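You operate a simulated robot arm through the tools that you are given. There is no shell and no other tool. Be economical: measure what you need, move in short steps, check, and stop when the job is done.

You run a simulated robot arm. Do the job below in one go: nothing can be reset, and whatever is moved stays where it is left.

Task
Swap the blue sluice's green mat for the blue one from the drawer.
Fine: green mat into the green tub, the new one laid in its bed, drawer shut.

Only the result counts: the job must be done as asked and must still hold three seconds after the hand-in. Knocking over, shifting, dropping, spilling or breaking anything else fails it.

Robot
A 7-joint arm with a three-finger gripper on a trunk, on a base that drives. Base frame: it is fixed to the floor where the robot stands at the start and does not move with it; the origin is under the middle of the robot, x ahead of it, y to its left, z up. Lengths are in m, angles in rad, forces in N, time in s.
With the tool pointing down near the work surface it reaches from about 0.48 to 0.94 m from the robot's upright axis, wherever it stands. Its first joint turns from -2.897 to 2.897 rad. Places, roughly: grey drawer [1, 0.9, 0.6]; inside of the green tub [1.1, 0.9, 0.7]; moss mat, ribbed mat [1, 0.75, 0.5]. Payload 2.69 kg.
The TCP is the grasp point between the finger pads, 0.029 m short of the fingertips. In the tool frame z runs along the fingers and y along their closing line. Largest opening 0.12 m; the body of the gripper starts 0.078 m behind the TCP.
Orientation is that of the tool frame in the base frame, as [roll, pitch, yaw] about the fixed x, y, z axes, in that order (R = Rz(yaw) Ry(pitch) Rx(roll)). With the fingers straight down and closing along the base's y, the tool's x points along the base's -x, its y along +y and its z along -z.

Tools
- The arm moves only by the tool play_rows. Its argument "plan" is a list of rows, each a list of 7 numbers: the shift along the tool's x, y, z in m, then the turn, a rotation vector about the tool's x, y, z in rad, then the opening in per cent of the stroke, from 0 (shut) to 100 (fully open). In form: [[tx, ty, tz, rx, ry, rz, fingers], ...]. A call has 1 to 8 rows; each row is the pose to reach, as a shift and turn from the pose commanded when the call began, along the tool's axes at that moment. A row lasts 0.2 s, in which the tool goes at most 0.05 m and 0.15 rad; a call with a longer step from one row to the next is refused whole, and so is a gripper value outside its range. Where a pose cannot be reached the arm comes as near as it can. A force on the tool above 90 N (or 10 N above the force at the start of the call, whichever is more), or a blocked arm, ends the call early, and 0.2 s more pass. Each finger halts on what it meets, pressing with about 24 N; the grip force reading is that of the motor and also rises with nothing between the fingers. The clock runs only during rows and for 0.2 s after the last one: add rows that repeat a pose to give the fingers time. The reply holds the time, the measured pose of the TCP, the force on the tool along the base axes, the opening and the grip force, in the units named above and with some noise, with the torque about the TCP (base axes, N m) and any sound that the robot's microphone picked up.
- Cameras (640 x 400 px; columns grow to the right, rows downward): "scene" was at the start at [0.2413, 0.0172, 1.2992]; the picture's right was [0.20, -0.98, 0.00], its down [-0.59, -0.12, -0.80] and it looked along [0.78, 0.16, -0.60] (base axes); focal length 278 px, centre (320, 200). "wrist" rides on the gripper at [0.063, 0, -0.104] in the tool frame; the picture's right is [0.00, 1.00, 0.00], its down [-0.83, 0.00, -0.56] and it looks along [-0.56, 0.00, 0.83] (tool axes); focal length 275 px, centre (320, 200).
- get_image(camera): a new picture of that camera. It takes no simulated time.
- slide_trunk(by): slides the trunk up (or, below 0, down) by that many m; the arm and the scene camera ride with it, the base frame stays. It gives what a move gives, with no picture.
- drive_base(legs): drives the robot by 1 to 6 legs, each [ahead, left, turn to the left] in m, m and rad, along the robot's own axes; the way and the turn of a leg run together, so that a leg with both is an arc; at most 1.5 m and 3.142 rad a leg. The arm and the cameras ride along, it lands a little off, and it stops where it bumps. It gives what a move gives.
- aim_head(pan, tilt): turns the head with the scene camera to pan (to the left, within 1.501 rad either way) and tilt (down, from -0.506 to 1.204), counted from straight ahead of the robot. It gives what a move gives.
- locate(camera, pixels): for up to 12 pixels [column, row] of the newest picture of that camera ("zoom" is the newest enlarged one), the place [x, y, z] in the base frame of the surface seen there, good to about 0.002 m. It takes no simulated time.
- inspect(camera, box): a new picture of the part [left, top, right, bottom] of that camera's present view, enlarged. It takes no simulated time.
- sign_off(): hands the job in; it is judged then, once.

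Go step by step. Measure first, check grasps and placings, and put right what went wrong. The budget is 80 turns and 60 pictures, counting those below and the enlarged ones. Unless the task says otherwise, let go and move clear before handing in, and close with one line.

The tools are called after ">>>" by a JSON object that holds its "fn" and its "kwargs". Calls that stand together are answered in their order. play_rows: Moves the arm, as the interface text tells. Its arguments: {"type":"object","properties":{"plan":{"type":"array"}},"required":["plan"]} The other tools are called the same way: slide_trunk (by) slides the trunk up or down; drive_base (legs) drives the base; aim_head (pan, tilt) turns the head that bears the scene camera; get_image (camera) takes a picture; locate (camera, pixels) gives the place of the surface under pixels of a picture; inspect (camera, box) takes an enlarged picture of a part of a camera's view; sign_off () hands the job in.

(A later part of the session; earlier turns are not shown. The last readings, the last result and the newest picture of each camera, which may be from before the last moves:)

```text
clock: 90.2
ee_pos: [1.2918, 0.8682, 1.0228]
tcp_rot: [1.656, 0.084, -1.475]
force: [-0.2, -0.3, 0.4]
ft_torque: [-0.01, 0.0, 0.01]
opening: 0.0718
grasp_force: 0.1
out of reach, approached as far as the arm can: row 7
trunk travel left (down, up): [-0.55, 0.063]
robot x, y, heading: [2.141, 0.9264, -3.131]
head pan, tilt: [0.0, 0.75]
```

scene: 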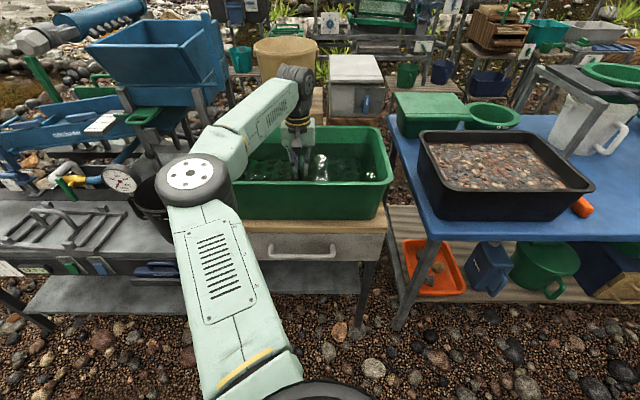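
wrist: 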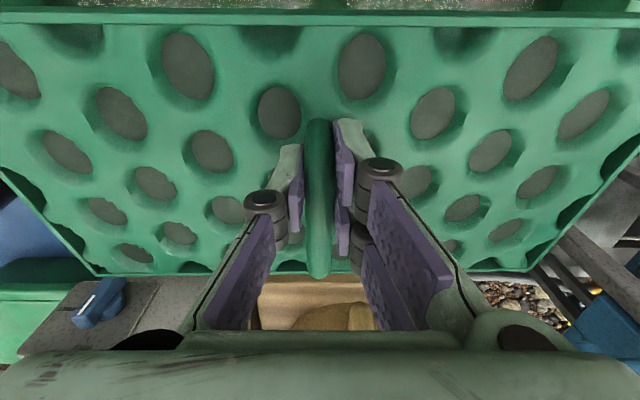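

The tool is horizontal to within 5°. I'll lower the trunk 0.3 and check where the tool sits against the handle.

>>> {"fn": "slide_trunk", "kwargs": {"by": -0.3}}

>>> {"fn": "play_rows", "kwargs": {"plan": [[0, -0.03, 0, 0, 0, 0, 60], [0, -0.06, 0, 0, 0, 0, 60], [0, -0.082, 0, 0, 0, 0, 60], [0, -0.082, 0, 0, 0, 0, 60]]}}

>>> {"fn": "get_image", "kwargs": {"camera": "wrist"}}

>>> {"fn": "get_image", "kwargs": {"camera": "scene"}}

```text
clock: 93.2
ee_pos: [1.2921, 0.8671, 0.7229]
tcp_rot: [1.657, 0.083, -1.474]
force: [0.1, -0.1, -0.9]
ft_torque: [-0.01, 0.03, 0.0]
opening: 0.0721
grasp_force: 0.1
trunk travel left (down, up): [-0.25, 0.363]
robot x, y, heading: [2.1406, 0.9309, -3.131]
head pan, tilt: [0.0, 0.75]
```

```text
clock: 94.2
ee_pos: [1.2933, 0.8682, 0.7238]
tcp_rot: [1.657, 0.084, -1.472]
force: [-0.6, 0.0, -0.3]
ft_torque: [-0.01, 0.0, 0.0]
opening: 0.0721
grasp_force: 0.2
out of reach, approached as far as the arm can: row 1, 2, 3, 4
trunk travel left (down, up): [-0.25, 0.363]
robot x, y, heading: [2.1428, 0.928, -3.134]
head pan, tilt: [0.0, 0.75]
```

```text
24 pictures are left
```

wrist: 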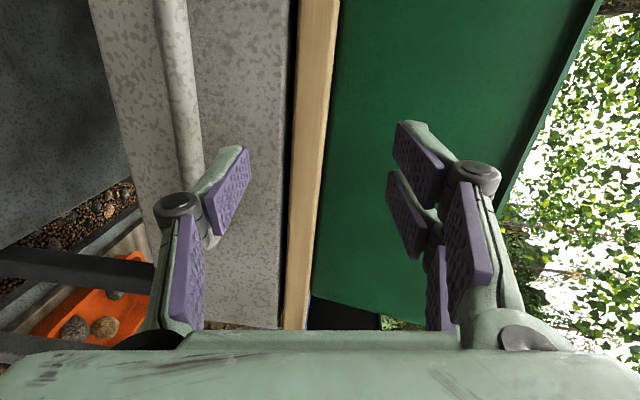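

```text
23 pictures are left
```

scene: 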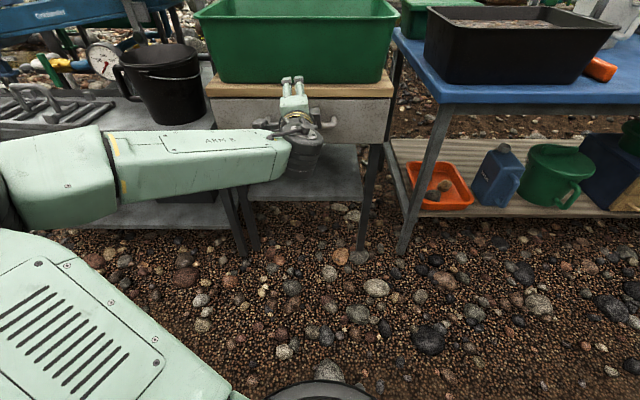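

In this orientation the arm is at a joint limit, so I'll use the trunk and base for fine motion. First I'll check how close the forearm and handle are.

>>> {"fn": "locate", "kwargs": {"camera": "scene", "pixels": [[150, 130], [200, 185], [60, 215], [60, 140], [250, 135], [335, 122], [230, 215]]}}

>>> {"fn": "slide_trunk", "kwargs": {"by": -0.08}}

>>> {"fn": "get_image", "kwargs": {"camera": "wrist"}}

```text
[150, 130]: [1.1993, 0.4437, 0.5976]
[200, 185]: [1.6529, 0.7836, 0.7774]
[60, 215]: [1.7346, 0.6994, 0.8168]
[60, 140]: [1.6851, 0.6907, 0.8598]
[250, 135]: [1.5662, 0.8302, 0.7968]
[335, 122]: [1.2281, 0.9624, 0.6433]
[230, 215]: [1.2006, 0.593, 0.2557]
```

```text
clock: 95.3
ee_pos: [1.2926, 0.8676, 0.6444]
tcp_rot: [1.657, 0.084, -1.473]
force: [0.4, 0.5, -0.7]
ft_torque: [0.02, -0.02, 0.02]
opening: 0.0719
grasp_force: 0.1
trunk travel left (down, up): [-0.17, 0.443]
robot x, y, heading: [2.1406, 0.9293, -3.137]
head pan, tilt: [0.0, 0.75]
```

```text
22 pictures are left
```

wrist: 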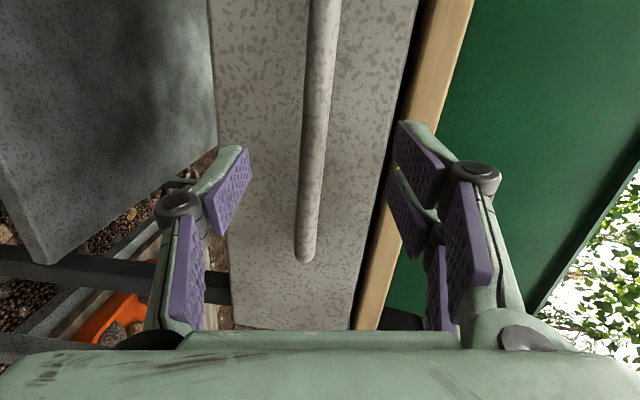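

The bar is centred between the fingers. I'll drive ahead 0.053 and close on it.

>>> {"fn": "drive_base", "kwargs": {"legs": [[0.053, 0, 0]]}}

>>> {"fn": "play_rows", "kwargs": {"plan": [[0, 0, 0, 0, 0, 0, 30], [0, 0, 0, 0, 0, 0, 0], [0, 0, 0, 0, 0, 0, 0], [0, 0, 0, 0, 0, 0, 0], [0, 0, 0, 0, 0, 0, 0]]}}

```text
clock: 96.3
ee_pos: [1.2402, 0.8663, 0.6451]
tcp_rot: [1.655, 0.083, -1.472]
force: [-0.2, -0.6, -0.2]
ft_torque: [-0.02, 0.01, 0.0]
opening: 0.072
grasp_force: 0.0
trunk travel left (down, up): [-0.17, 0.443]
robot x, y, heading: [2.0898, 0.9259, -3.134]
head pan, tilt: [0.0, 0.75]
```

```text
clock: 97.5
ee_pos: [1.2402, 0.8671, 0.6361]
tcp_rot: [1.67, 0.082, -1.474]
force: [4.8, 2.8, -32.2]
ft_torque: [-0.55, -0.17, -0.04]
opening: 0.0178
grasp_force: 28.6
trunk travel left (down, up): [-0.17, 0.443]
robot x, y, heading: [2.0886, 0.927, -3.13]
head pan, tilt: [0.0, 0.75]
```

I have the handle (opening 0.0178). I'll pull by driving back 0.15.

>>> {"fn": "drive_base", "kwargs": {"legs": [[-0.15, 0, 0]]}}

>>> {"fn": "get_image", "kwargs": {"camera": "scene"}}

```text
clock: 98.8
ee_pos: [1.3878, 0.868, 0.6369]
tcp_rot: [1.671, 0.083, -1.47]
force: [1.3, 4.1, -37.3]
ft_torque: [-1.07, -0.19, -0.46]
opening: 0.0173
grasp_force: 42.8
trunk travel left (down, up): [-0.17, 0.443]
robot x, y, heading: [2.2384, 0.9277, -3.137]
head pan, tilt: [0.0, 0.75]
```

```text
21 pictures are left
```

scene: 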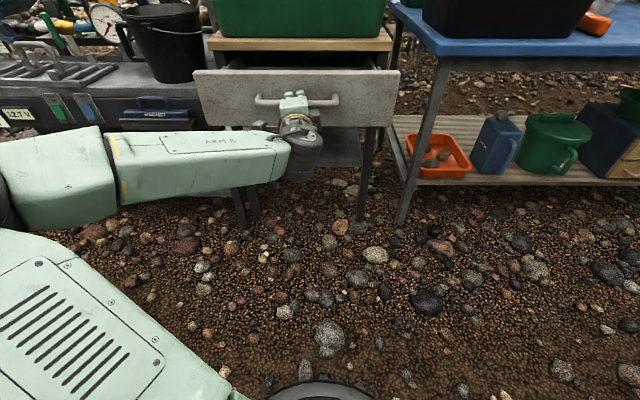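

The drawer slid open about 0.15. I'll try pulling farther with the arm.

>>> {"fn": "play_rows", "kwargs": {"plan": [[0, 0, -0.03, 0, 0, 0, 0], [0, 0, -0.06, 0, 0, 0, 0], [0, 0, -0.09, 0, 0, 0, 0], [0, 0, -0.12, 0, 0, 0, 0], [0, 0, -0.14, 0, 0, 0, 0]]}}

```text
clock: 99.8
ee_pos: [1.49, 0.9591, 0.6373]
tcp_rot: [1.688, 0.093, -1.617]
force: [-0.1, -11.4, 0.0]
ft_torque: [-1.15, 0.0, 1.2]
opening: 0.0169
grasp_force: 42.5
trunk travel left (down, up): [-0.17, 0.443]
robot x, y, heading: [2.2361, 0.929, -3.128]
head pan, tilt: [0.0, 0.75]
stopped in row 4: the arm was blocked; the commanded pose is now the measured one
```

The drawer is out about 0.25 m, and the grip slid along the bar to y=0.959. I'll let go, back off a little, raise the trunk and look in.

>>> {"fn": "play_rows", "kwargs": {"plan": [[0, 0, 0, 0, 0, 0, 50], [0, 0, 0, 0, 0, 0, 50], [0, 0, 0, 0, 0, 0, 50]]}}

>>> {"fn": "drive_base", "kwargs": {"legs": [[-0.07, 0, 0]]}}

>>> {"fn": "slide_trunk", "kwargs": {"by": 0.38}}

>>> {"fn": "get_image", "kwargs": {"camera": "scene"}}

```text
clock: 100.6
ee_pos: [1.4911, 0.9613, 0.6384]
tcp_rot: [1.687, 0.097, -1.625]
force: [1.0, 0.2, 0.0]
ft_torque: [0.03, 0.0, -0.03]
opening: 0.0599
grasp_force: 0.1
trunk travel left (down, up): [-0.17, 0.443]
robot x, y, heading: [2.2384, 0.9287, -3.131]
head pan, tilt: [0.0, 0.75]
```

```text
clock: 101.7
ee_pos: [1.5186, 0.9639, 0.636]
tcp_rot: [1.689, 0.097, -1.628]
force: [0.8, 0.0, -0.4]
ft_torque: [-0.01, 0.01, -0.05]
opening: 0.0599
grasp_force: 0.0
trunk travel left (down, up): [-0.17, 0.443]
robot x, y, heading: [2.265, 0.9268, -3.129]
head pan, tilt: [0.0, 0.75]
stopped in leg 1: the robot was blocked; the commanded pose is now the measured one
```

```text
clock: 105.3
ee_pos: [1.5192, 0.9636, 1.0169]
tcp_rot: [1.689, 0.1, -1.625]
force: [0.8, -0.1, 0.0]
ft_torque: [0.01, 0.01, -0.01]
opening: 0.0601
grasp_force: 0.0
trunk travel left (down, up): [-0.55, 0.063]
robot x, y, heading: [2.2621, 0.9277, -3.13]
head pan, tilt: [0.0, 0.75]
```

```text
20 pictures are left
```

scene: 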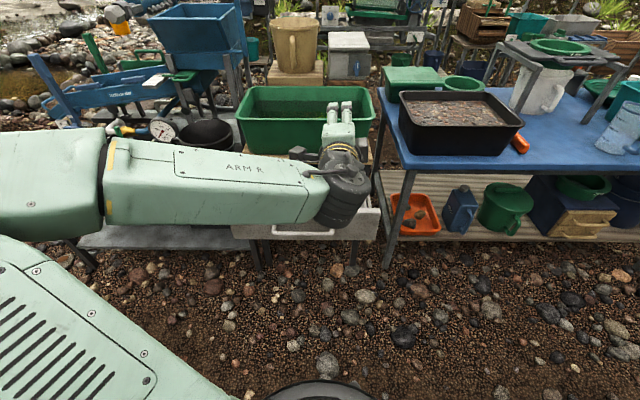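

The base bumped lightly at x=2.265, so I'll drive forward a bit. Then I'll turn the tool back to pointing down and look into the drawer.

>>> {"fn": "drive_base", "kwargs": {"legs": [[0.08, 0, 0]]}}

>>> {"fn": "play_rows", "kwargs": {"plan": [[0, 0, 0, 0.0864, 0.0864, -0.0864, 60], [0, 0, 0, 0.1728, 0.1728, -0.1728, 60], [0, 0, 0, 0.2592, 0.2592, -0.2592, 60], [0, 0, 0, 0.3456, 0.3456, -0.3456, 60], [0, 0, 0, 0.432, 0.432, -0.432, 60], [0, 0, 0, 0.5184, 0.5184, -0.5184, 60], [0, 0, 0, 0.6046, 0.6046, -0.6046, 60]]}}

>>> {"fn": "play_rows", "kwargs": {"plan": [[0, 0, 0, 0.0864, 0.0864, -0.0864, 60], [0, 0, 0, 0.1728, 0.1728, -0.1728, 60], [0, 0, 0, 0.2592, 0.2592, -0.2592, 60], [0, 0, 0, 0.3456, 0.3456, -0.3456, 60], [0, 0, 0, 0.432, 0.432, -0.432, 60], [0, 0, 0, 0.5, 0.5, -0.5, 60]]}}

>>> {"fn": "get_image", "kwargs": {"camera": "wrist"}}

```text
clock: 106.4
ee_pos: [1.4389, 0.9613, 1.0166]
tcp_rot: [1.69, 0.097, -1.628]
force: [-0.9, 0.8, -0.2]
ft_torque: [-0.01, -0.01, 0.01]
opening: 0.06
grasp_force: 0.2
trunk travel left (down, up): [-0.55, 0.063]
robot x, y, heading: [2.1874, 0.9265, -3.129]
head pan, tilt: [0.0, 0.75]
```

```text
clock: 108.0
ee_pos: [1.4392, 0.9622, 1.0162]
tcp_rot: [2.522, 0.321, -0.792]
force: [-0.6, -0.1, -0.2]
ft_torque: [-0.03, -0.04, -0.02]
opening: 0.0723
grasp_force: 0.0
trunk travel left (down, up): [-0.55, 0.063]
robot x, y, heading: [2.1876, 0.9268, -3.132]
head pan, tilt: [0.0, 0.75]
```

```text
clock: 109.4
ee_pos: [1.4403, 0.9612, 1.0163]
tcp_rot: [-3.14, -0.01, -0.166]
force: [-0.4, -0.9, 0.4]
ft_torque: [0.0, 0.0, -0.03]
opening: 0.0724
grasp_force: 0.0
trunk travel left (down, up): [-0.55, 0.063]
robot x, y, heading: [2.1861, 0.9249, -3.133]
head pan, tilt: [0.0, 0.75]
```

```text
19 pictures are left
```

wrist: 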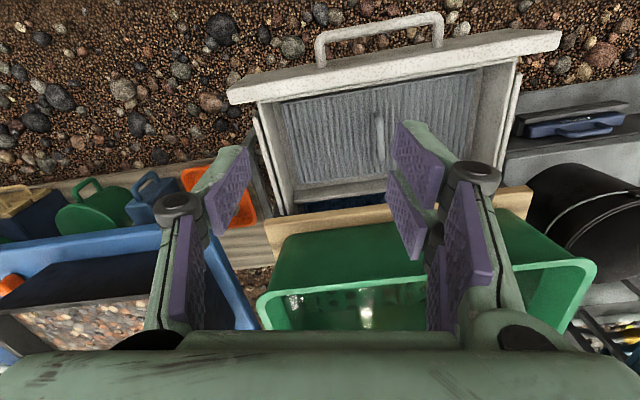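

The tool is down again. The drawer holds a ribbed grey-blue mat in front and something bluer deeper in at (345,190), so I'll zoom in.

>>> {"fn": "inspect", "kwargs": {"camera": "wrist", "box": [230, 40, 550, 240]}}

>>> {"fn": "locate", "kwargs": {"camera": "zoom", "pixels": [[292, 160], [298, 210], [303, 250], [108, 130], [488, 80], [140, 280], [320, 275], [240, 310], [380, 290], [60, 105], [500, 235], [250, 120]]}}

```text
2.00 times, centred on (390, 140) of wrist
```

zoom: 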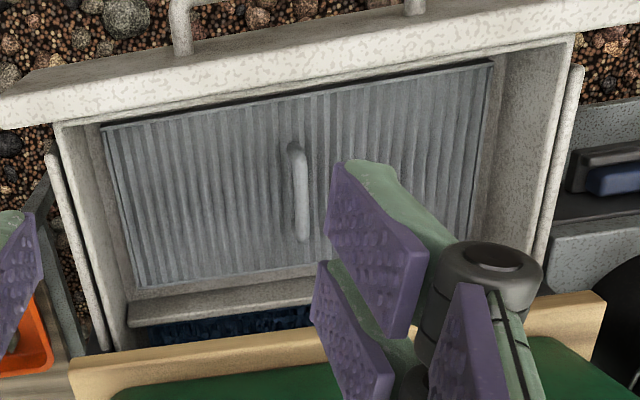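

```text
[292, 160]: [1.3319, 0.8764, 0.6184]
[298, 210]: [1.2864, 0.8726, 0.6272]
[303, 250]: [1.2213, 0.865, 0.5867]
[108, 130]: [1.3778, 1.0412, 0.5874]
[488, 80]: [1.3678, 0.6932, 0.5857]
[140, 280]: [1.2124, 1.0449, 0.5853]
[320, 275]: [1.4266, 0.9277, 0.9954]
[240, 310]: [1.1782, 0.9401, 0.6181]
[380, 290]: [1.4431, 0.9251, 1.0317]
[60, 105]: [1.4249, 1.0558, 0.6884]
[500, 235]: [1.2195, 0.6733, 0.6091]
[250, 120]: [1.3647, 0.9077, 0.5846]
```

The grey ribbed mat is in front, and the blue one is in the rear compartment behind the divider at x≈1.19, still under the table top. The drawer must open about 0.19 more. I'll hook the closed fingers inside the front panel and pull.

>>> {"fn": "play_rows", "kwargs": {"plan": [[-0.01, 0.03, 0.03, 0, 0, -0.08, 30], [-0.02, 0.06, 0.06, 0, 0, -0.166, 0], [-0.0244, 0.0963, 0.085, 0, 0, -0.166, 0], [-0.0244, 0.0963, 0.13, 0, 0, -0.166, 0], [-0.0244, 0.0963, 0.175, 0, 0, -0.166, 0], [-0.0244, 0.0963, 0.22, 0, 0, -0.166, 0], [-0.0244, 0.0963, 0.26, 0, 0, -0.166, 0]]}}

>>> {"fn": "get_image", "kwargs": {"camera": "wrist"}}

```text
clock: 111.0
ee_pos: [1.4021, 0.8713, 0.7553]
tcp_rot: [-3.142, -0.008, -0.001]
force: [-0.4, 0.1, 0.1]
ft_torque: [-0.02, 0.03, 0.03]
opening: 0.0
grasp_force: 24.0
trunk travel left (down, up): [-0.55, 0.063]
robot x, y, heading: [2.1845, 0.9296, -3.135]
head pan, tilt: [0.0, 0.75]
```

```text
17 pictures are left
```

wrist: 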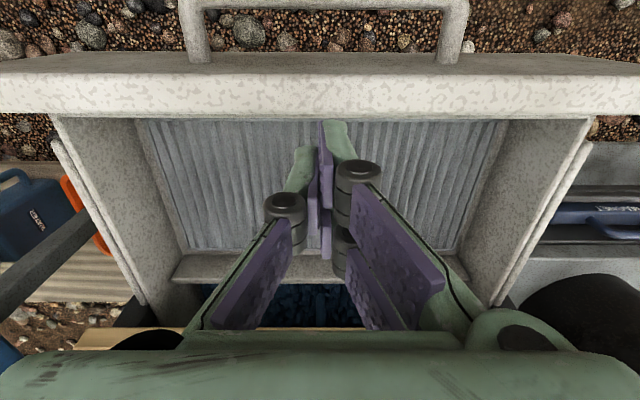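

I'll check where the panel's inner edge is before descending.

>>> {"fn": "locate", "kwargs": {"camera": "wrist", "pixels": [[250, 113], [250, 80], [450, 113], [250, 123], [220, 268], [220, 248]]}}

```text
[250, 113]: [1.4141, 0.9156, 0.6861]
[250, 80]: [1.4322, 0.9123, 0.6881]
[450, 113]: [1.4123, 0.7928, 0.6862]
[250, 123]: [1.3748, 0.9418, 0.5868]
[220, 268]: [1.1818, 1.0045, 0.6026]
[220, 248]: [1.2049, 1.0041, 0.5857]
```

The panel's inner face is at x≈1.412. I'll descend at x=1.39 to z=0.655, then pull toward +x.

>>> {"fn": "play_rows", "kwargs": {"plan": [[-0.01, 0, 0.04, 0, 0, 0, 0], [-0.01, 0, 0.08, 0, 0, 0, 0], [-0.01, 0, 0.1, 0, 0, 0, 0], [0.02, 0, 0.1, 0, 0, 0, 0], [0.05, 0, 0.1, 0, 0, 0, 0], [0.08, 0, 0.1, 0, 0, 0, 0], [0.11, 0, 0.1, 0, 0, 0, 0]]}}

>>> {"fn": "play_rows", "kwargs": {"plan": [[0.03, 0, 0, 0, 0, 0, 0], [0.06, 0, 0, 0, 0, 0, 0], [0.09, 0, 0, 0, 0, 0, 0]]}}

>>> {"fn": "get_image", "kwargs": {"camera": "wrist"}}

```text
clock: 111.6
ee_pos: [1.3795, 0.871, 0.7147]
tcp_rot: [-3.141, 0.037, 0.001]
force: [-5.7, -0.2, 52.4]
ft_torque: [-0.19, -1.01, -0.22]
opening: 0.0
grasp_force: 24.1
trunk travel left (down, up): [-0.55, 0.063]
robot x, y, heading: [2.1842, 0.9291, -3.128]
head pan, tilt: [0.0, 0.75]
stopped in row 2: the force on the tool passed its limit at 118 N (the readings are from after the stop); the commanded pose is now the measured one
```

```text
clock: 112.4
ee_pos: [1.4724, 0.8708, 0.7158]
tcp_rot: [-3.139, 0.038, 0.002]
force: [1.8, -12.9, 90.3]
ft_torque: [-0.66, -1.86, -0.15]
opening: 0.0003
grasp_force: 24.0
trunk travel left (down, up): [-0.55, 0.063]
robot x, y, heading: [2.1842, 0.9272, -3.135]
head pan, tilt: [0.0, 0.75]
```

```text
16 pictures are left
```

wrist: 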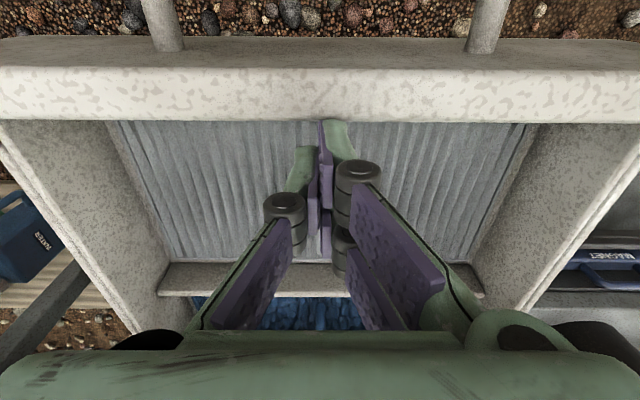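

The fingers hit something at tip height 0.686, and the drawer moved along with them. I'll lift off slightly to unload, then measure.

>>> {"fn": "play_rows", "kwargs": {"plan": [[0, 0, -0.02, 0, 0, 0, 0], [0, 0, -0.05, 0, 0, 0, 0], [-0.0, 0, -0.05, 0, 0, 0, 0]]}}

>>> {"fn": "get_image", "kwargs": {"camera": "wrist"}}

>>> {"fn": "locate", "kwargs": {"camera": "wrist", "pixels": [[250, 113], [250, 125], [450, 113], [330, 120], [220, 268], [200, 290], [320, 300], [120, 120], [530, 130], [325, 150], [250, 140]]}}

```text
clock: 113.2
ee_pos: [1.4754, 0.8704, 0.7528]
tcp_rot: [-3.141, 0.019, -0.001]
force: [0.0, -0.7, 0.6]
ft_torque: [-0.03, 0.0, 0.0]
opening: 0.0
grasp_force: 23.8
trunk travel left (down, up): [-0.55, 0.063]
robot x, y, heading: [2.1828, 0.9268, -3.135]
head pan, tilt: [0.0, 0.75]
```

```text
15 pictures are left
```

wrist: 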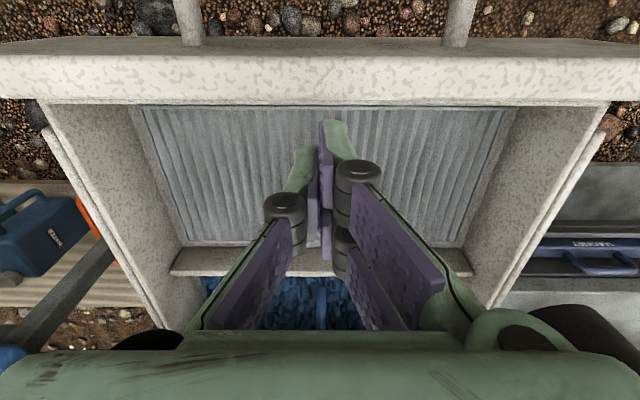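

```text
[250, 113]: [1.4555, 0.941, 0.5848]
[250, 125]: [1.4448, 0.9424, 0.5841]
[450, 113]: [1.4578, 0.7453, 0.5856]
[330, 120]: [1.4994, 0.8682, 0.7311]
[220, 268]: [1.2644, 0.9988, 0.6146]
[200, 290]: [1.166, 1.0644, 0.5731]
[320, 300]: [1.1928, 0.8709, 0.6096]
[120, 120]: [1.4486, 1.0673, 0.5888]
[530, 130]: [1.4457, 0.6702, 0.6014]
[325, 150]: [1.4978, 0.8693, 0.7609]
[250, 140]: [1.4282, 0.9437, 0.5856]
```

The finger is about ±0.025 wide in x, so its prong landed on the panel top. The drawer moved another 0.08 (panel inner face ≈1.495). I'll retry farther inside and pull the rest.

>>> {"fn": "play_rows", "kwargs": {"plan": [[-0.027, 0, 0.01, 0, 0, 0, 0], [-0.027, 0, 0.05, 0, 0, 0, 0], [-0.027, 0, 0.088, 0, 0, 0, 0], [0, 0, 0.088, 0, 0, 0, 0], [0.03, 0, 0.088, 0, 0, 0, 0], [0.06, 0, 0.088, 0, 0, 0, 0], [0.09, 0, 0.088, 0, 0, 0, 0], [0.11, 0, 0.088, 0, 0, 0, 0]]}}

>>> {"fn": "get_image", "kwargs": {"camera": "wrist"}}

>>> {"fn": "locate", "kwargs": {"camera": "wrist", "pixels": [[220, 268], [320, 290], [200, 300], [250, 90], [320, 330], [250, 310], [450, 90], [205, 290]]}}

```text
clock: 115.0
ee_pos: [1.5842, 0.8695, 0.662]
tcp_rot: [-3.14, 0.017, -0.002]
force: [-0.3, 0.4, -0.7]
ft_torque: [-0.02, 0.03, -0.01]
opening: 0.0001
grasp_force: 23.6
trunk travel left (down, up): [-0.55, 0.063]
robot x, y, heading: [2.1832, 0.9267, -3.133]
head pan, tilt: [0.0, 0.75]
```

```text
14 pictures are left
```

wrist: 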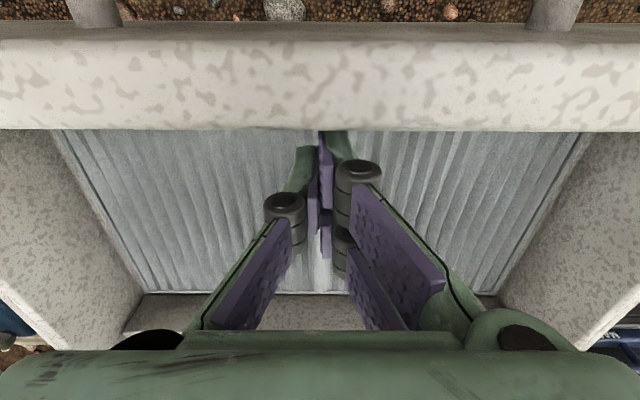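

```text
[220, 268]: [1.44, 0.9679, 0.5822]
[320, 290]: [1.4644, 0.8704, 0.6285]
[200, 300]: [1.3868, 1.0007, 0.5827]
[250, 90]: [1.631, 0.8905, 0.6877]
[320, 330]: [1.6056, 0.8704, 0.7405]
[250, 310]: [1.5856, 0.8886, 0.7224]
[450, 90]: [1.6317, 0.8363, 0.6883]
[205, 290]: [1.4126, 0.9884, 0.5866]
```

The drawer is now far enough out (divider ≈1.38). I'll lift straight out, then look at the blue mat.

>>> {"fn": "play_rows", "kwargs": {"plan": [[-0.01, 0, -0.03, 0, 0, 0, 0], [-0.01, 0, -0.07, 0, 0, 0, 0], [-0.02, 0, -0.115, 0, 0, 0, 0], [-0.05, 0, -0.15, 0, 0, 0, 30], [-0.09, 0, -0.175, 0, 0, 0, 60], [-0.13, 0, -0.19, 0, 0, 0, 60], [-0.17, 0, -0.2, 0, 0, 0, 60], [-0.2, 0, -0.2, 0, 0, 0, 45]]}}

>>> {"fn": "get_image", "kwargs": {"camera": "wrist"}}

```text
clock: 116.8
ee_pos: [1.3855, 0.8715, 0.8662]
tcp_rot: [-3.139, 0.02, 0.0]
force: [0.3, 0.4, -0.2]
ft_torque: [0.0, -0.01, 0.02]
opening: 0.0539
grasp_force: 0.0
trunk travel left (down, up): [-0.55, 0.063]
robot x, y, heading: [2.1858, 0.926, -3.133]
head pan, tilt: [0.0, 0.75]
```

```text
13 pictures are left
```

wrist: 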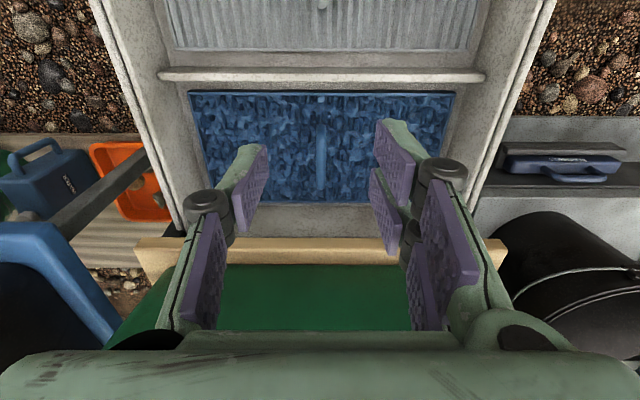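

The blue mat is fully exposed, with its rib at (321,155). I'll measure it.

>>> {"fn": "locate", "kwargs": {"camera": "wrist", "pixels": [[321, 128], [321, 155], [321, 180], [192, 95], [452, 95], [212, 198], [320, 245], [320, 92], [290, 150], [350, 110], [321, 187], [321, 200]]}}

```text
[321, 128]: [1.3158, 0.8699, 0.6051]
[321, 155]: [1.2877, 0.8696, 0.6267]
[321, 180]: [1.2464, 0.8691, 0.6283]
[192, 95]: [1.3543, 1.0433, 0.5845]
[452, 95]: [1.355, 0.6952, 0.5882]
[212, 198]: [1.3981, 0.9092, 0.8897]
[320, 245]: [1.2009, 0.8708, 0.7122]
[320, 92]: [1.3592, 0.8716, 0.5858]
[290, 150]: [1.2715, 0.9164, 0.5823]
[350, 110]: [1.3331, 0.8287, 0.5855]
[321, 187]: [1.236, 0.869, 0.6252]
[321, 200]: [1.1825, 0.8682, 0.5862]
```

The blue mat spans x 1.18–1.36, with its rib centre at about (1.272, 0.8695) and its surface at z=0.585. I'll descend over the rib, upright.

>>> {"fn": "play_rows", "kwargs": {"plan": [[-0.04, 0.001, 0.02, 0, 0.02, 0, 45], [-0.08, 0.002, 0.045, 0, 0.02, 0, 45], [-0.1135, 0.002, 0.075, 0, 0.02, 0, 45], [-0.1135, 0.002, 0.115, 0, 0.02, 0, 45], [-0.1135, 0.002, 0.15, 0, 0.02, 0, 45], [-0.1135, 0.002, 0.18, 0, 0.02, 0, 45], [-0.1135, 0.002, 0.18, 0, 0.02, 0, 45]]}}

>>> {"fn": "get_image", "kwargs": {"camera": "wrist"}}

>>> {"fn": "get_image", "kwargs": {"camera": "scene"}}

```text
clock: 118.4
ee_pos: [1.2696, 0.8686, 0.6889]
tcp_rot: [-3.141, -0.003, 0.001]
force: [-0.4, -1.5, 0.5]
ft_torque: [0.0, 0.0, 0.01]
opening: 0.0539
grasp_force: 0.1
trunk travel left (down, up): [-0.55, 0.063]
robot x, y, heading: [2.1794, 0.9266, -3.13]
head pan, tilt: [0.0, 0.75]
```

```text
12 pictures are left
```

wrist: 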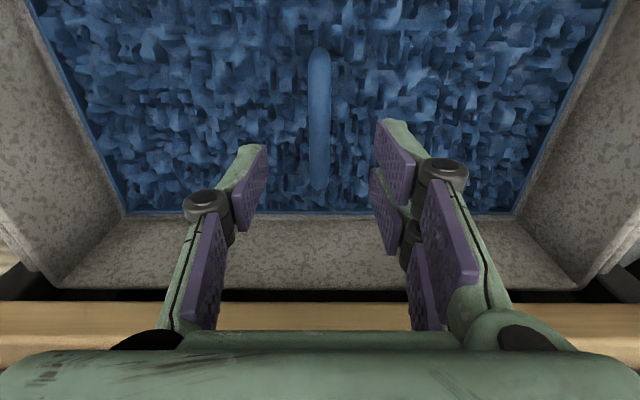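

```text
11 pictures are left
```

scene: 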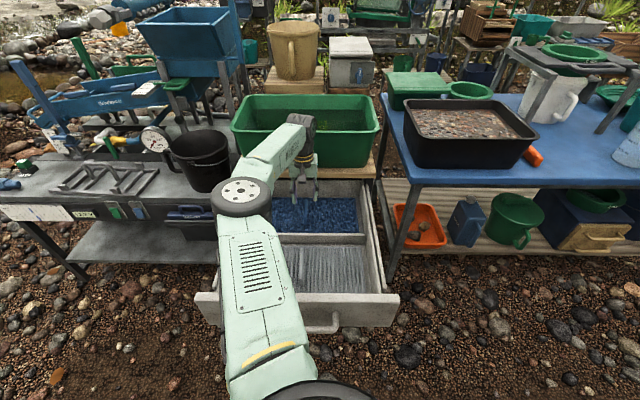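

I have good clearance to the tub. I'll refine the rib and mat extents before gripping.

>>> {"fn": "locate", "kwargs": {"camera": "wrist", "pixels": [[319, 52], [319, 120], [319, 183], [320, 211], [320, 222], [320, 290], [320, 310], [130, 210], [510, 210]]}}

>>> {"fn": "play_rows", "kwargs": {"plan": [[0, 0, 0.02, 0, 0, 0, 45], [0, 0, 0.045, 0, 0, 0, 45], [0, 0, 0.068, 0, 0, 0, 45], [0, 0, 0.068, 0, 0, 0, 0], [0, 0, 0.068, 0, 0, 0, 0], [0, 0, 0.068, 0, 0, 0, 0], [0, 0, 0.068, 0, 0, 0, 0]]}}

```text
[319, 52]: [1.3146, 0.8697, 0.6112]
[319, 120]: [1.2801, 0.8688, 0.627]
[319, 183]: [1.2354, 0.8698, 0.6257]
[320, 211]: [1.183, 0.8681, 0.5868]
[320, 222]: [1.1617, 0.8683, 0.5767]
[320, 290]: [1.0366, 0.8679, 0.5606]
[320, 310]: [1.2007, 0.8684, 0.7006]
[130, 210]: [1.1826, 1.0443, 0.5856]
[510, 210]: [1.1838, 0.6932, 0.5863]
```

```text
clock: 120.0
ee_pos: [1.2696, 0.8676, 0.6202]
tcp_rot: [-3.14, -0.002, 0.001]
force: [-0.3, 0.0, 1.0]
ft_torque: [-0.02, 0.05, 0.02]
opening: 0.0127
grasp_force: 23.4
trunk travel left (down, up): [-0.55, 0.063]
robot x, y, heading: [2.1845, 0.9276, -3.133]
head pan, tilt: [0.0, 0.75]
```

The rib is gripped at 0.0127, with the mat centre at x≈1.271. I'll lift 0.06, slide out from under the table edge, then go up.

>>> {"fn": "play_rows", "kwargs": {"plan": [[0, 0, -0.02, 0, 0, 0, 0], [0, 0, -0.045, 0, 0, 0, 0], [0, 0, -0.062, 0, 0, 0, 0], [0.03, 0, -0.064, 0, 0, 0, 0], [0.07, 0, -0.066, 0, 0, 0, 0], [0.09, 0, -0.09, 0, 0, 0, 0], [0.1, 0, -0.135, 0, 0, 0, 0], [0.1, 0, -0.18, 0, 0, 0, 0]]}}

>>> {"fn": "play_rows", "kwargs": {"plan": [[0, 0, -0.045, 0, 0, 0, 0], [0, 0, -0.09, 0, 0, 0, 0], [0, 0, -0.135, 0, 0, 0, 0], [0, 0, -0.18, 0, 0, 0, 0], [0, 0, -0.225, 0, 0, 0, 0], [0, 0, -0.27, 0, 0, 0, 0], [0, 0, -0.3, 0, 0, 0, 0]]}}

>>> {"fn": "get_image", "kwargs": {"camera": "scene"}}

```text
clock: 121.8
ee_pos: [1.3682, 0.8669, 0.8017]
tcp_rot: [-3.14, -0.001, 0.0]
force: [1.4, 0.1, -2.9]
ft_torque: [0.01, 0.01, 0.02]
opening: 0.0122
grasp_force: 23.9
trunk travel left (down, up): [-0.55, 0.063]
robot x, y, heading: [2.1851, 0.9262, -3.131]
head pan, tilt: [0.0, 0.75]
```

```text
clock: 123.4
ee_pos: [1.3691, 0.8686, 1.1024]
tcp_rot: [-3.139, -0.001, -0.002]
force: [0.0, -0.2, -2.8]
ft_torque: [-0.01, -0.03, -0.04]
opening: 0.0125
grasp_force: 24.3
trunk travel left (down, up): [-0.55, 0.063]
robot x, y, heading: [2.1811, 0.9302, -3.128]
head pan, tilt: [0.0, 0.75]
```

```text
10 pictures are left
```

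scene: 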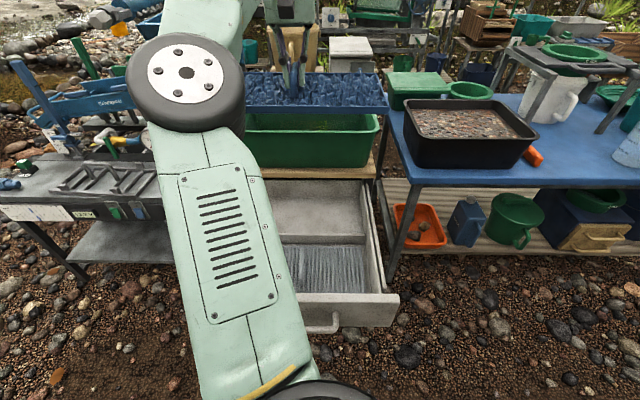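

The blue mat is secure at z=1.10. I'll raise the trunk fully to clear the lever, then drive back in front of the sluice.

>>> {"fn": "slide_trunk", "kwargs": {"by": 0.06}}

>>> {"fn": "drive_base", "kwargs": {"legs": [[0, 0.832, 0], [0.35, 0, 0]]}}

>>> {"fn": "aim_head", "kwargs": {"pan": -0.4, "tilt": 0.75}}

>>> {"fn": "get_image", "kwargs": {"camera": "scene"}}

```text
clock: 124.4
ee_pos: [1.369, 0.868, 1.1618]
tcp_rot: [-3.14, -0.001, 0.0]
force: [-1.5, 0.4, -3.6]
ft_torque: [-0.01, -0.03, -0.02]
opening: 0.0124
grasp_force: 24.0
trunk travel left (down, up): [-0.61, 0.003]
robot x, y, heading: [2.1834, 0.9296, -3.131]
head pan, tilt: [0.0, 0.75]
```

```text
clock: 133.1
ee_pos: [1.0283, 0.0339, 1.1607]
tcp_rot: [-3.14, -0.002, 0.005]
force: [-0.5, -0.5, -2.8]
ft_torque: [0.02, -0.02, -0.01]
opening: 0.0123
grasp_force: 24.1
trunk travel left (down, up): [-0.61, 0.003]
robot x, y, heading: [1.8431, 0.0961, -3.125]
head pan, tilt: [0.0, 0.75]
```

```text
clock: 133.9
ee_pos: [1.0289, 0.0335, 1.1606]
tcp_rot: [-3.139, -0.003, 0.005]
force: [-0.2, 0.9, -3.1]
ft_torque: [-0.04, 0.03, 0.02]
opening: 0.0126
grasp_force: 23.7
trunk travel left (down, up): [-0.61, 0.003]
robot x, y, heading: [1.8406, 0.0946, -3.124]
head pan, tilt: [-0.4, 0.75]
```

```text
9 pictures are left
```

scene: 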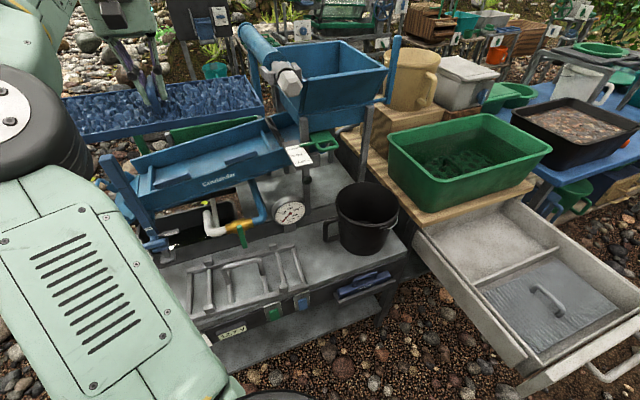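

All clear. I'll check that the bed still has the same place and slope.

>>> {"fn": "inspect", "kwargs": {"camera": "scene", "box": [110, 100, 310, 230]}}

>>> {"fn": "locate", "kwargs": {"camera": "zoom", "pixels": [[170, 245], [400, 150], [130, 260], [140, 240], [505, 120], [490, 105], [225, 275], [410, 190], [300, 200], [30, 210], [250, 190]]}}

```text
3.08 times, centred on (210, 165) of scene
```

zoom: 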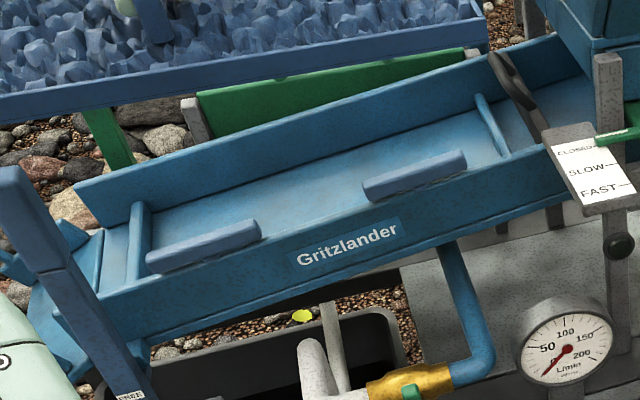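

```text
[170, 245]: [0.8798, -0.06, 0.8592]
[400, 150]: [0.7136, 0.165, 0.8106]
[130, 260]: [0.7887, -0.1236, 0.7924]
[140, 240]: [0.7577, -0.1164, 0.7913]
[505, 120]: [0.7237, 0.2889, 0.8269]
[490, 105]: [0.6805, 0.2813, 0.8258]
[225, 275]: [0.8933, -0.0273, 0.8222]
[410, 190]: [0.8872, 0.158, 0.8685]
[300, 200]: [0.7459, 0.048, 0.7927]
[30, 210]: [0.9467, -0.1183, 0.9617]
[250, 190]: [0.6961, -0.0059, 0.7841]
```

The slope is unchanged (≈0.15 rad). I need the bed's exact inner borders, so a few more points.

>>> {"fn": "locate", "kwargs": {"camera": "zoom", "pixels": [[250, 165], [250, 175], [250, 182], [250, 200], [250, 155], [155, 230], [148, 225], [152, 240], [475, 110], [482, 125], [290, 225], [330, 212]]}}

```text
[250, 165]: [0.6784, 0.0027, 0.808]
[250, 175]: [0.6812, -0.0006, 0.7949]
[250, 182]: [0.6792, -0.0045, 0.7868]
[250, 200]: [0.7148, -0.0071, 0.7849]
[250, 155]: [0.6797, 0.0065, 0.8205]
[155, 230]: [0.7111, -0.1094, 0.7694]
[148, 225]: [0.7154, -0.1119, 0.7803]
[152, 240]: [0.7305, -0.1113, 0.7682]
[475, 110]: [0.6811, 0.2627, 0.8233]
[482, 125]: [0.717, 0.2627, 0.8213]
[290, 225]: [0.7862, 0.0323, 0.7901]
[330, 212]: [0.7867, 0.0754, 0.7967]
```

The bed spans x 0.68–0.882 and y -0.107–0.27. Its centre gives a TCP target of (0.782, 0.0735, 0.843) at roll tilt 0.15. I'll drive in.

>>> {"fn": "drive_base", "kwargs": {"legs": [[0.24, 0, 0]]}}

>>> {"fn": "get_image", "kwargs": {"camera": "scene"}}

```text
clock: 135.7
ee_pos: [0.7877, 0.0309, 1.1604]
tcp_rot: [-3.139, -0.004, 0.005]
force: [0.8, 0.2, -2.9]
ft_torque: [0.0, 0.01, -0.04]
opening: 0.0126
grasp_force: 24.1
trunk travel left (down, up): [-0.61, 0.003]
robot x, y, heading: [1.6025, 0.0946, -3.125]
head pan, tilt: [-0.4, 0.75]
```

```text
7 pictures are left
```

scene: 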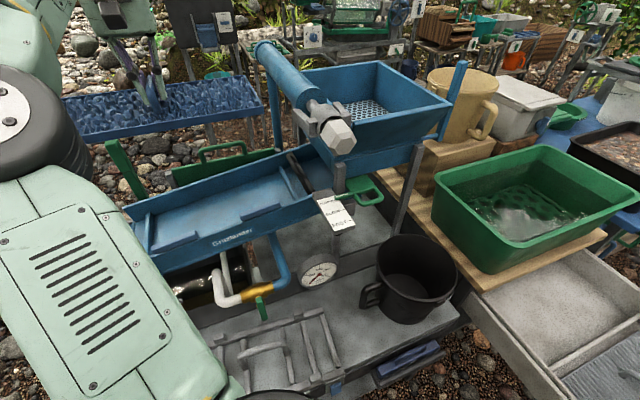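

Positioned above the bed at (0.788, 0.031). I'll tilt and descend to 0.16 above the final pose.

>>> {"fn": "play_rows", "kwargs": {"plan": [[-0.001, -0.004, 0.03, 0.03, 0, 0, 0], [-0.003, -0.009, 0.07, 0.07, 0, 0, 0], [-0.005, -0.014, 0.11, 0.11, 0, 0, 0], [-0.0057, -0.0186, 0.15, 0.147, 0, 0, 0], [-0.0057, -0.0186, 0.159, 0.147, 0, 0, 0], [-0.0057, -0.0186, 0.159, 0.147, 0, 0, 0]]}}

>>> {"fn": "get_image", "kwargs": {"camera": "wrist"}}

```text
clock: 137.1
ee_pos: [0.7828, 0.0498, 1.0022]
tcp_rot: [-2.993, -0.002, 0.005]
force: [-0.2, -1.3, -2.2]
ft_torque: [-0.01, 0.0, 0.0]
opening: 0.0124
grasp_force: 24.0
trunk travel left (down, up): [-0.61, 0.003]
robot x, y, heading: [1.6071, 0.0884, -3.131]
head pan, tilt: [-0.4, 0.75]
```

```text
6 pictures are left
```

wrist: 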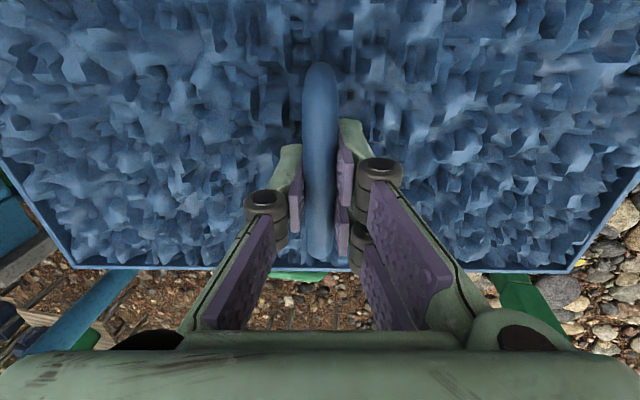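

The mat hangs square. I'll verify its far edge in coordinates, then descend along the tool axis.

>>> {"fn": "locate", "kwargs": {"camera": "wrist", "pixels": [[80, 262], [560, 264], [230, 264], [450, 264]]}}

>>> {"fn": "play_rows", "kwargs": {"plan": [[0, 0, 0.04, 0, 0, 0, 0], [0, 0, 0.075, 0, 0, 0, 0], [0, 0, 0.1, 0, 0, 0, 0], [0, 0, 0.12, 0, 0, 0, 0], [0, 0, 0.135, 0, 0, 0, 0], [0, 0, 0.145, 0, 0, 0, 0], [0, 0, 0.152, 0, 0, 0, 0], [0, 0, 0.152, 0, 0, 0, 0]]}}

```text
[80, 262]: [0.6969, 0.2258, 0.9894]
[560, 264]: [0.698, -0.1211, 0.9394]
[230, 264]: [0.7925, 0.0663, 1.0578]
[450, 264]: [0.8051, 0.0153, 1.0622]
```

```text
clock: 138.9
ee_pos: [0.7835, 0.0717, 0.8504]
tcp_rot: [-2.994, -0.001, 0.005]
force: [-0.2, 0.2, -3.1]
ft_torque: [-0.02, 0.0, -0.01]
opening: 0.0124
grasp_force: 24.1
trunk travel left (down, up): [-0.61, 0.003]
robot x, y, heading: [1.6013, 0.0911, -3.119]
head pan, tilt: [-0.4, 0.75]
```

No contact so far. I'll lower another 0.008, release, and rise.

>>> {"fn": "play_rows", "kwargs": {"plan": [[0, 0, 0.004, 0, 0, 0, 0], [0, 0, 0.008, 0, 0, 0, 0], [0, 0, 0.008, 0, 0, 0, 10], [0, 0, 0.008, 0, 0, 0, 20], [0, 0, 0.008, 0, 0, 0, 30], [0, 0, 0.008, 0, 0, 0, 35], [0, 0, 0.008, 0, 0, 0, 35]]}}

>>> {"fn": "play_rows", "kwargs": {"plan": [[0, 0, -0.02, 0, 0, 0, 35], [0, 0, -0.06, 0, 0, 0, 35], [0, 0, -0.1, 0, 0, 0, 35], [0.03, 0, -0.13, 0, 0, 0, 45], [0.07, 0, -0.16, 0, 0, 0, 60], [0.11, 0, -0.18, 0, 0, 0, 60], [0.15, 0, -0.2, 0, 0, 0, 60]]}}

>>> {"fn": "get_image", "kwargs": {"camera": "wrist"}}

```text
clock: 140.5
ee_pos: [0.7822, 0.0724, 0.8435]
tcp_rot: [-2.993, -0.001, 0.005]
force: [0.4, -0.9, 0.1]
ft_torque: [-0.01, -0.03, 0.0]
opening: 0.0419
grasp_force: 0.1
trunk travel left (down, up): [-0.61, 0.003]
robot x, y, heading: [1.6037, 0.0901, -3.129]
head pan, tilt: [-0.4, 0.75]
```

```text
clock: 142.1
ee_pos: [0.9331, 0.0448, 1.0429]
tcp_rot: [-2.993, -0.004, 0.005]
force: [0.0, 0.0, -0.4]
ft_torque: [-0.03, 0.0, 0.03]
opening: 0.0724
grasp_force: 0.1
trunk travel left (down, up): [-0.61, 0.003]
robot x, y, heading: [1.6006, 0.0917, -3.126]
head pan, tilt: [-0.4, 0.75]
```

```text
5 pictures are left
```

wrist: 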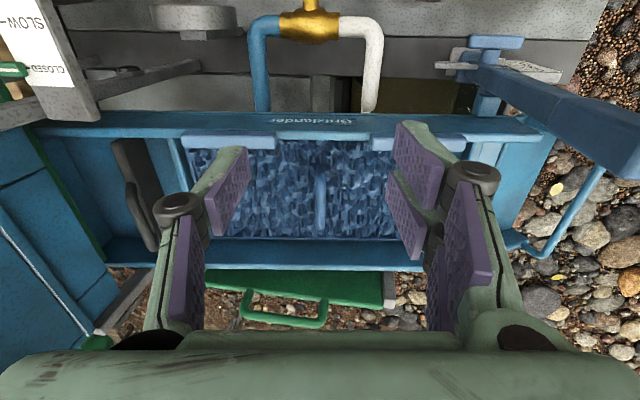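

The blue mat lies in the bed. I'll check that it is flat.

>>> {"fn": "locate", "kwargs": {"camera": "wrist", "pixels": [[390, 230], [345, 180], [290, 180], [260, 160], [255, 232], [375, 160], [322, 200], [350, 236], [190, 155]]}}

```text
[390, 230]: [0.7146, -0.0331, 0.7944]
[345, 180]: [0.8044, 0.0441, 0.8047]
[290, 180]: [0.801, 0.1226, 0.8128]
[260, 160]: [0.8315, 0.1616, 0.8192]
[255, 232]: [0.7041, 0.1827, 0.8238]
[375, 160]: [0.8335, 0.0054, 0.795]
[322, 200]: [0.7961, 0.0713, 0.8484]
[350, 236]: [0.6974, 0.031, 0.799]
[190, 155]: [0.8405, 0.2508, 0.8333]
```

The mat is flush with the bed on the same slope. Now the drawer: I'll drive back and right, so that I can push the handle bar shut from in front.

>>> {"fn": "drive_base", "kwargs": {"legs": [[-0.6, 0, 0], [0, -0.51, 0]]}}

>>> {"fn": "aim_head", "kwargs": {"pan": -0.5, "tilt": 0.9}}

>>> {"fn": "get_image", "kwargs": {"camera": "scene"}}

```text
clock: 149.6
ee_pos: [1.5269, 0.5647, 1.0429]
tcp_rot: [-2.993, 0.0, 0.004]
force: [0.6, -0.1, 0.5]
ft_torque: [-0.03, 0.02, -0.03]
opening: 0.0721
grasp_force: 0.1
trunk travel left (down, up): [-0.61, 0.003]
robot x, y, heading: [2.1991, 0.6131, -3.125]
head pan, tilt: [-0.4, 0.75]
```

```text
clock: 150.3
ee_pos: [1.5281, 0.5654, 1.0441]
tcp_rot: [-2.993, -0.002, 0.004]
force: [-0.3, -0.2, -0.2]
ft_torque: [-0.01, 0.03, -0.01]
opening: 0.072
grasp_force: 0.1
trunk travel left (down, up): [-0.61, 0.003]
robot x, y, heading: [2.1996, 0.6128, -3.128]
head pan, tilt: [-0.499, 0.901]
```

```text
4 pictures are left
```

scene: 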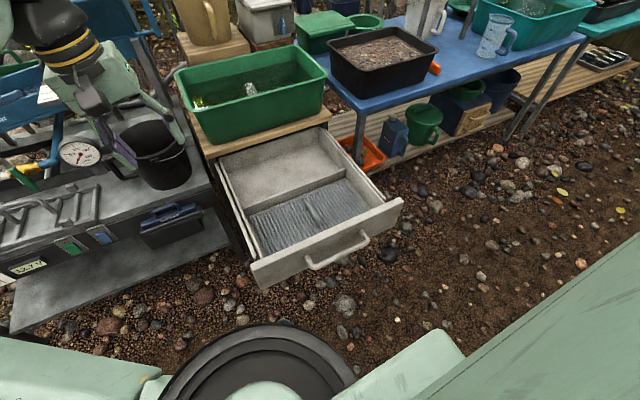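

>>> {"fn": "locate", "kwargs": {"camera": "scene", "pixels": [[338, 255], [310, 266], [362, 240], [290, 262], [262, 278], [395, 205]]}}

>>> {"fn": "play_rows", "kwargs": {"plan": [[0.02, -0.04, 0, -0.07, 0, 0, 50], [0.05, -0.08, 0, -0.147, 0, 0, 30], [0.08, -0.115, 0, -0.147, 0, 0, 30], [0.11, -0.15, 0, -0.147, 0, 0, 30], [0.14, -0.185, 0, -0.147, 0, 0, 30], [0.17, -0.22, 0, -0.147, 0, 0, 30], [0.2, -0.255, 0, -0.147, 0, 0, 30], [0.225, -0.29, 0, -0.147, 0, 0, 30]]}}

```text
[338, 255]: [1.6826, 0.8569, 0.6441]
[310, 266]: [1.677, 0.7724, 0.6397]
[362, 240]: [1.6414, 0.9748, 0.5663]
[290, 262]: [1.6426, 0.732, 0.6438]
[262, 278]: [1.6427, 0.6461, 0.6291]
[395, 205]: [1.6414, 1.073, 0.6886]
```

```text
clock: 152.1
ee_pos: [1.7525, 0.855, 1.0865]
tcp_rot: [-3.14, -0.004, 0.003]
force: [0.5, 0.5, 0.2]
ft_torque: [-0.02, 0.0, -0.01]
opening: 0.0359
grasp_force: 0.0
trunk travel left (down, up): [-0.61, 0.003]
robot x, y, heading: [2.2013, 0.613, -3.126]
head pan, tilt: [-0.499, 0.901]
```

The handle bar's front is at x=1.683, z≈0.642, and the TCP is ahead of it at 1.7525. I'll lower with the arm, keeping the trunk high.

>>> {"fn": "play_rows", "kwargs": {"plan": [[0, 0, 0.048, 0, 0, 0, 30], [0, 0, 0.096, 0, 0, 0, 30], [0, 0, 0.144, 0, 0, 0, 30], [0, 0, 0.192, 0, 0, 0, 30], [0, 0, 0.24, 0, 0, 0, 30], [0, 0, 0.288, 0, 0, 0, 30]]}}

>>> {"fn": "play_rows", "kwargs": {"plan": [[0, -0.005, 0.048, 0, 0, 0, 30], [0, -0.005, 0.096, 0, 0, 0, 30], [0, -0.005, 0.141, 0, 0, 0, 30], [0, -0.005, 0.141, 0, 0, 0, 30]]}}

>>> {"fn": "get_image", "kwargs": {"camera": "scene"}}

```text
clock: 153.5
ee_pos: [1.7515, 0.8528, 0.7974]
tcp_rot: [-3.139, -0.001, 0.003]
force: [1.2, 0.2, 0.4]
ft_torque: [0.01, -0.04, -0.01]
opening: 0.0359
grasp_force: 0.1
trunk travel left (down, up): [-0.61, 0.003]
robot x, y, heading: [2.1931, 0.6108, -3.125]
head pan, tilt: [-0.499, 0.901]
```

```text
clock: 154.5
ee_pos: [1.7525, 0.8587, 0.6571]
tcp_rot: [-3.14, -0.002, 0.004]
force: [0.7, 0.6, 0.2]
ft_torque: [0.0, -0.01, 0.04]
opening: 0.036
grasp_force: 0.1
trunk travel left (down, up): [-0.61, 0.003]
robot x, y, heading: [2.1962, 0.6168, -3.129]
head pan, tilt: [-0.499, 0.901]
```

```text
3 pictures are left
```

scene: 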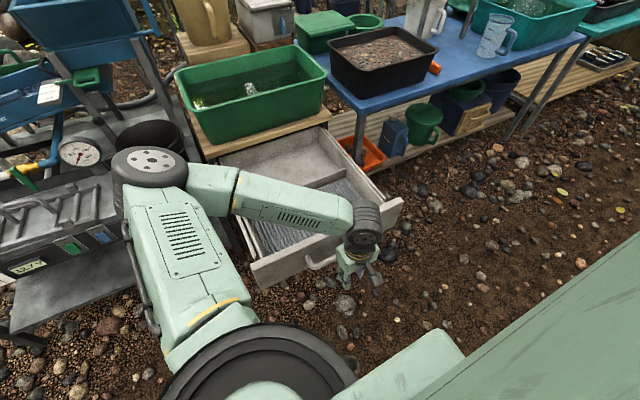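

The elbow reaches far forward in this posture, so I'll push with the arm first (its reach allows x≈1.35).

>>> {"fn": "play_rows", "kwargs": {"plan": [[-0.035, 0, 0, 0, 0, 0, 30], [-0.065, 0, 0, 0, 0, 0, 30], [-0.1, 0, 0, 0, 0, 0, 30], [-0.135, 0, 0, 0, 0, 0, 30], [-0.17, 0, 0, 0, 0, 0, 30], [-0.205, 0, 0, 0, 0, 0, 30]]}}

>>> {"fn": "play_rows", "kwargs": {"plan": [[-0.035, 0, 0, 0, 0, 0, 30], [-0.07, 0, 0, 0, 0, 0, 30], [-0.105, 0, 0, 0, 0, 0, 30], [-0.14, 0, 0, 0, 0, 0, 30], [-0.17, 0, 0, 0, 0, 0, 30], [-0.2, 0, 0, 0, 0, 0, 30]]}}

```text
clock: 155.9
ee_pos: [1.5449, 0.8573, 0.6577]
tcp_rot: [-3.141, 0.001, 0.004]
force: [0.6, -0.3, -0.1]
ft_torque: [-0.01, -0.02, -0.04]
opening: 0.0363
grasp_force: 0.0
trunk travel left (down, up): [-0.61, 0.003]
robot x, y, heading: [2.1987, 0.6146, -3.125]
head pan, tilt: [-0.499, 0.901]
```

```text
clock: 157.3
ee_pos: [1.3455, 0.8564, 0.6582]
tcp_rot: [-3.14, -0.001, 0.004]
force: [-0.4, 0.0, 0.2]
ft_torque: [0.02, -0.01, -0.01]
opening: 0.0363
grasp_force: 0.0
trunk travel left (down, up): [-0.61, 0.003]
robot x, y, heading: [2.1954, 0.6151, -3.131]
head pan, tilt: [-0.499, 0.901]
```

I'll push the last bit: drive ahead 0.06, then take a small arm step while watching the force.

>>> {"fn": "drive_base", "kwargs": {"legs": [[0.06, 0, 0]]}}

>>> {"fn": "play_rows", "kwargs": {"plan": [[-0.01, 0, 0, 0, 0, 0, 30], [-0.018, 0, 0, 0, 0, 0, 30], [-0.025, 0, 0, 0, 0, 0, 30], [-0.03, 0, 0, 0, 0, 0, 30]]}}

>>> {"fn": "get_image", "kwargs": {"camera": "scene"}}

>>> {"fn": "locate", "kwargs": {"camera": "scene", "pixels": [[250, 195], [300, 170], [330, 150], [320, 160], [270, 190]]}}

```text
clock: 158.2
ee_pos: [1.2869, 0.8563, 0.6574]
tcp_rot: [-3.14, -0.002, 0.005]
force: [-0.5, -0.4, -0.2]
ft_torque: [0.02, -0.02, 0.02]
opening: 0.0362
grasp_force: 0.1
trunk travel left (down, up): [-0.61, 0.003]
robot x, y, heading: [2.1386, 0.6118, -3.131]
head pan, tilt: [-0.499, 0.901]
```

```text
clock: 159.2
ee_pos: [1.2653, 0.8593, 0.6565]
tcp_rot: [3.141, -0.016, 0.0]
force: [52.6, -5.4, 8.0]
ft_torque: [-0.12, -1.01, 1.37]
opening: 0.04
grasp_force: 2.9
trunk travel left (down, up): [-0.61, 0.003]
robot x, y, heading: [2.1403, 0.6101, -3.125]
head pan, tilt: [-0.499, 0.901]
```

```text
2 pictures are left
```

scene: 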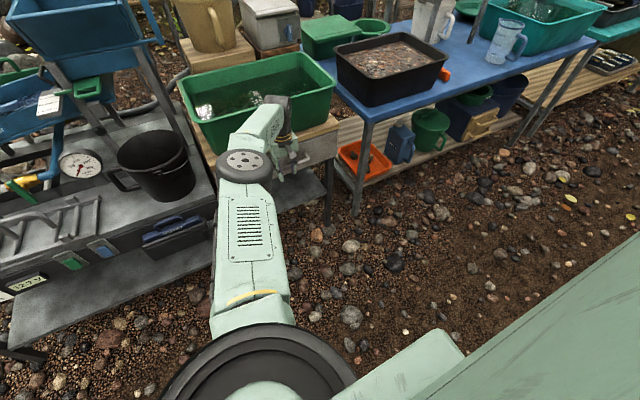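

```text
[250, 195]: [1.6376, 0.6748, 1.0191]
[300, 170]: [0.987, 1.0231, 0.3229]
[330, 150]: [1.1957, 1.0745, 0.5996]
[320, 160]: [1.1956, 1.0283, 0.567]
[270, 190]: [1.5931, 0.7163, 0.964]
```

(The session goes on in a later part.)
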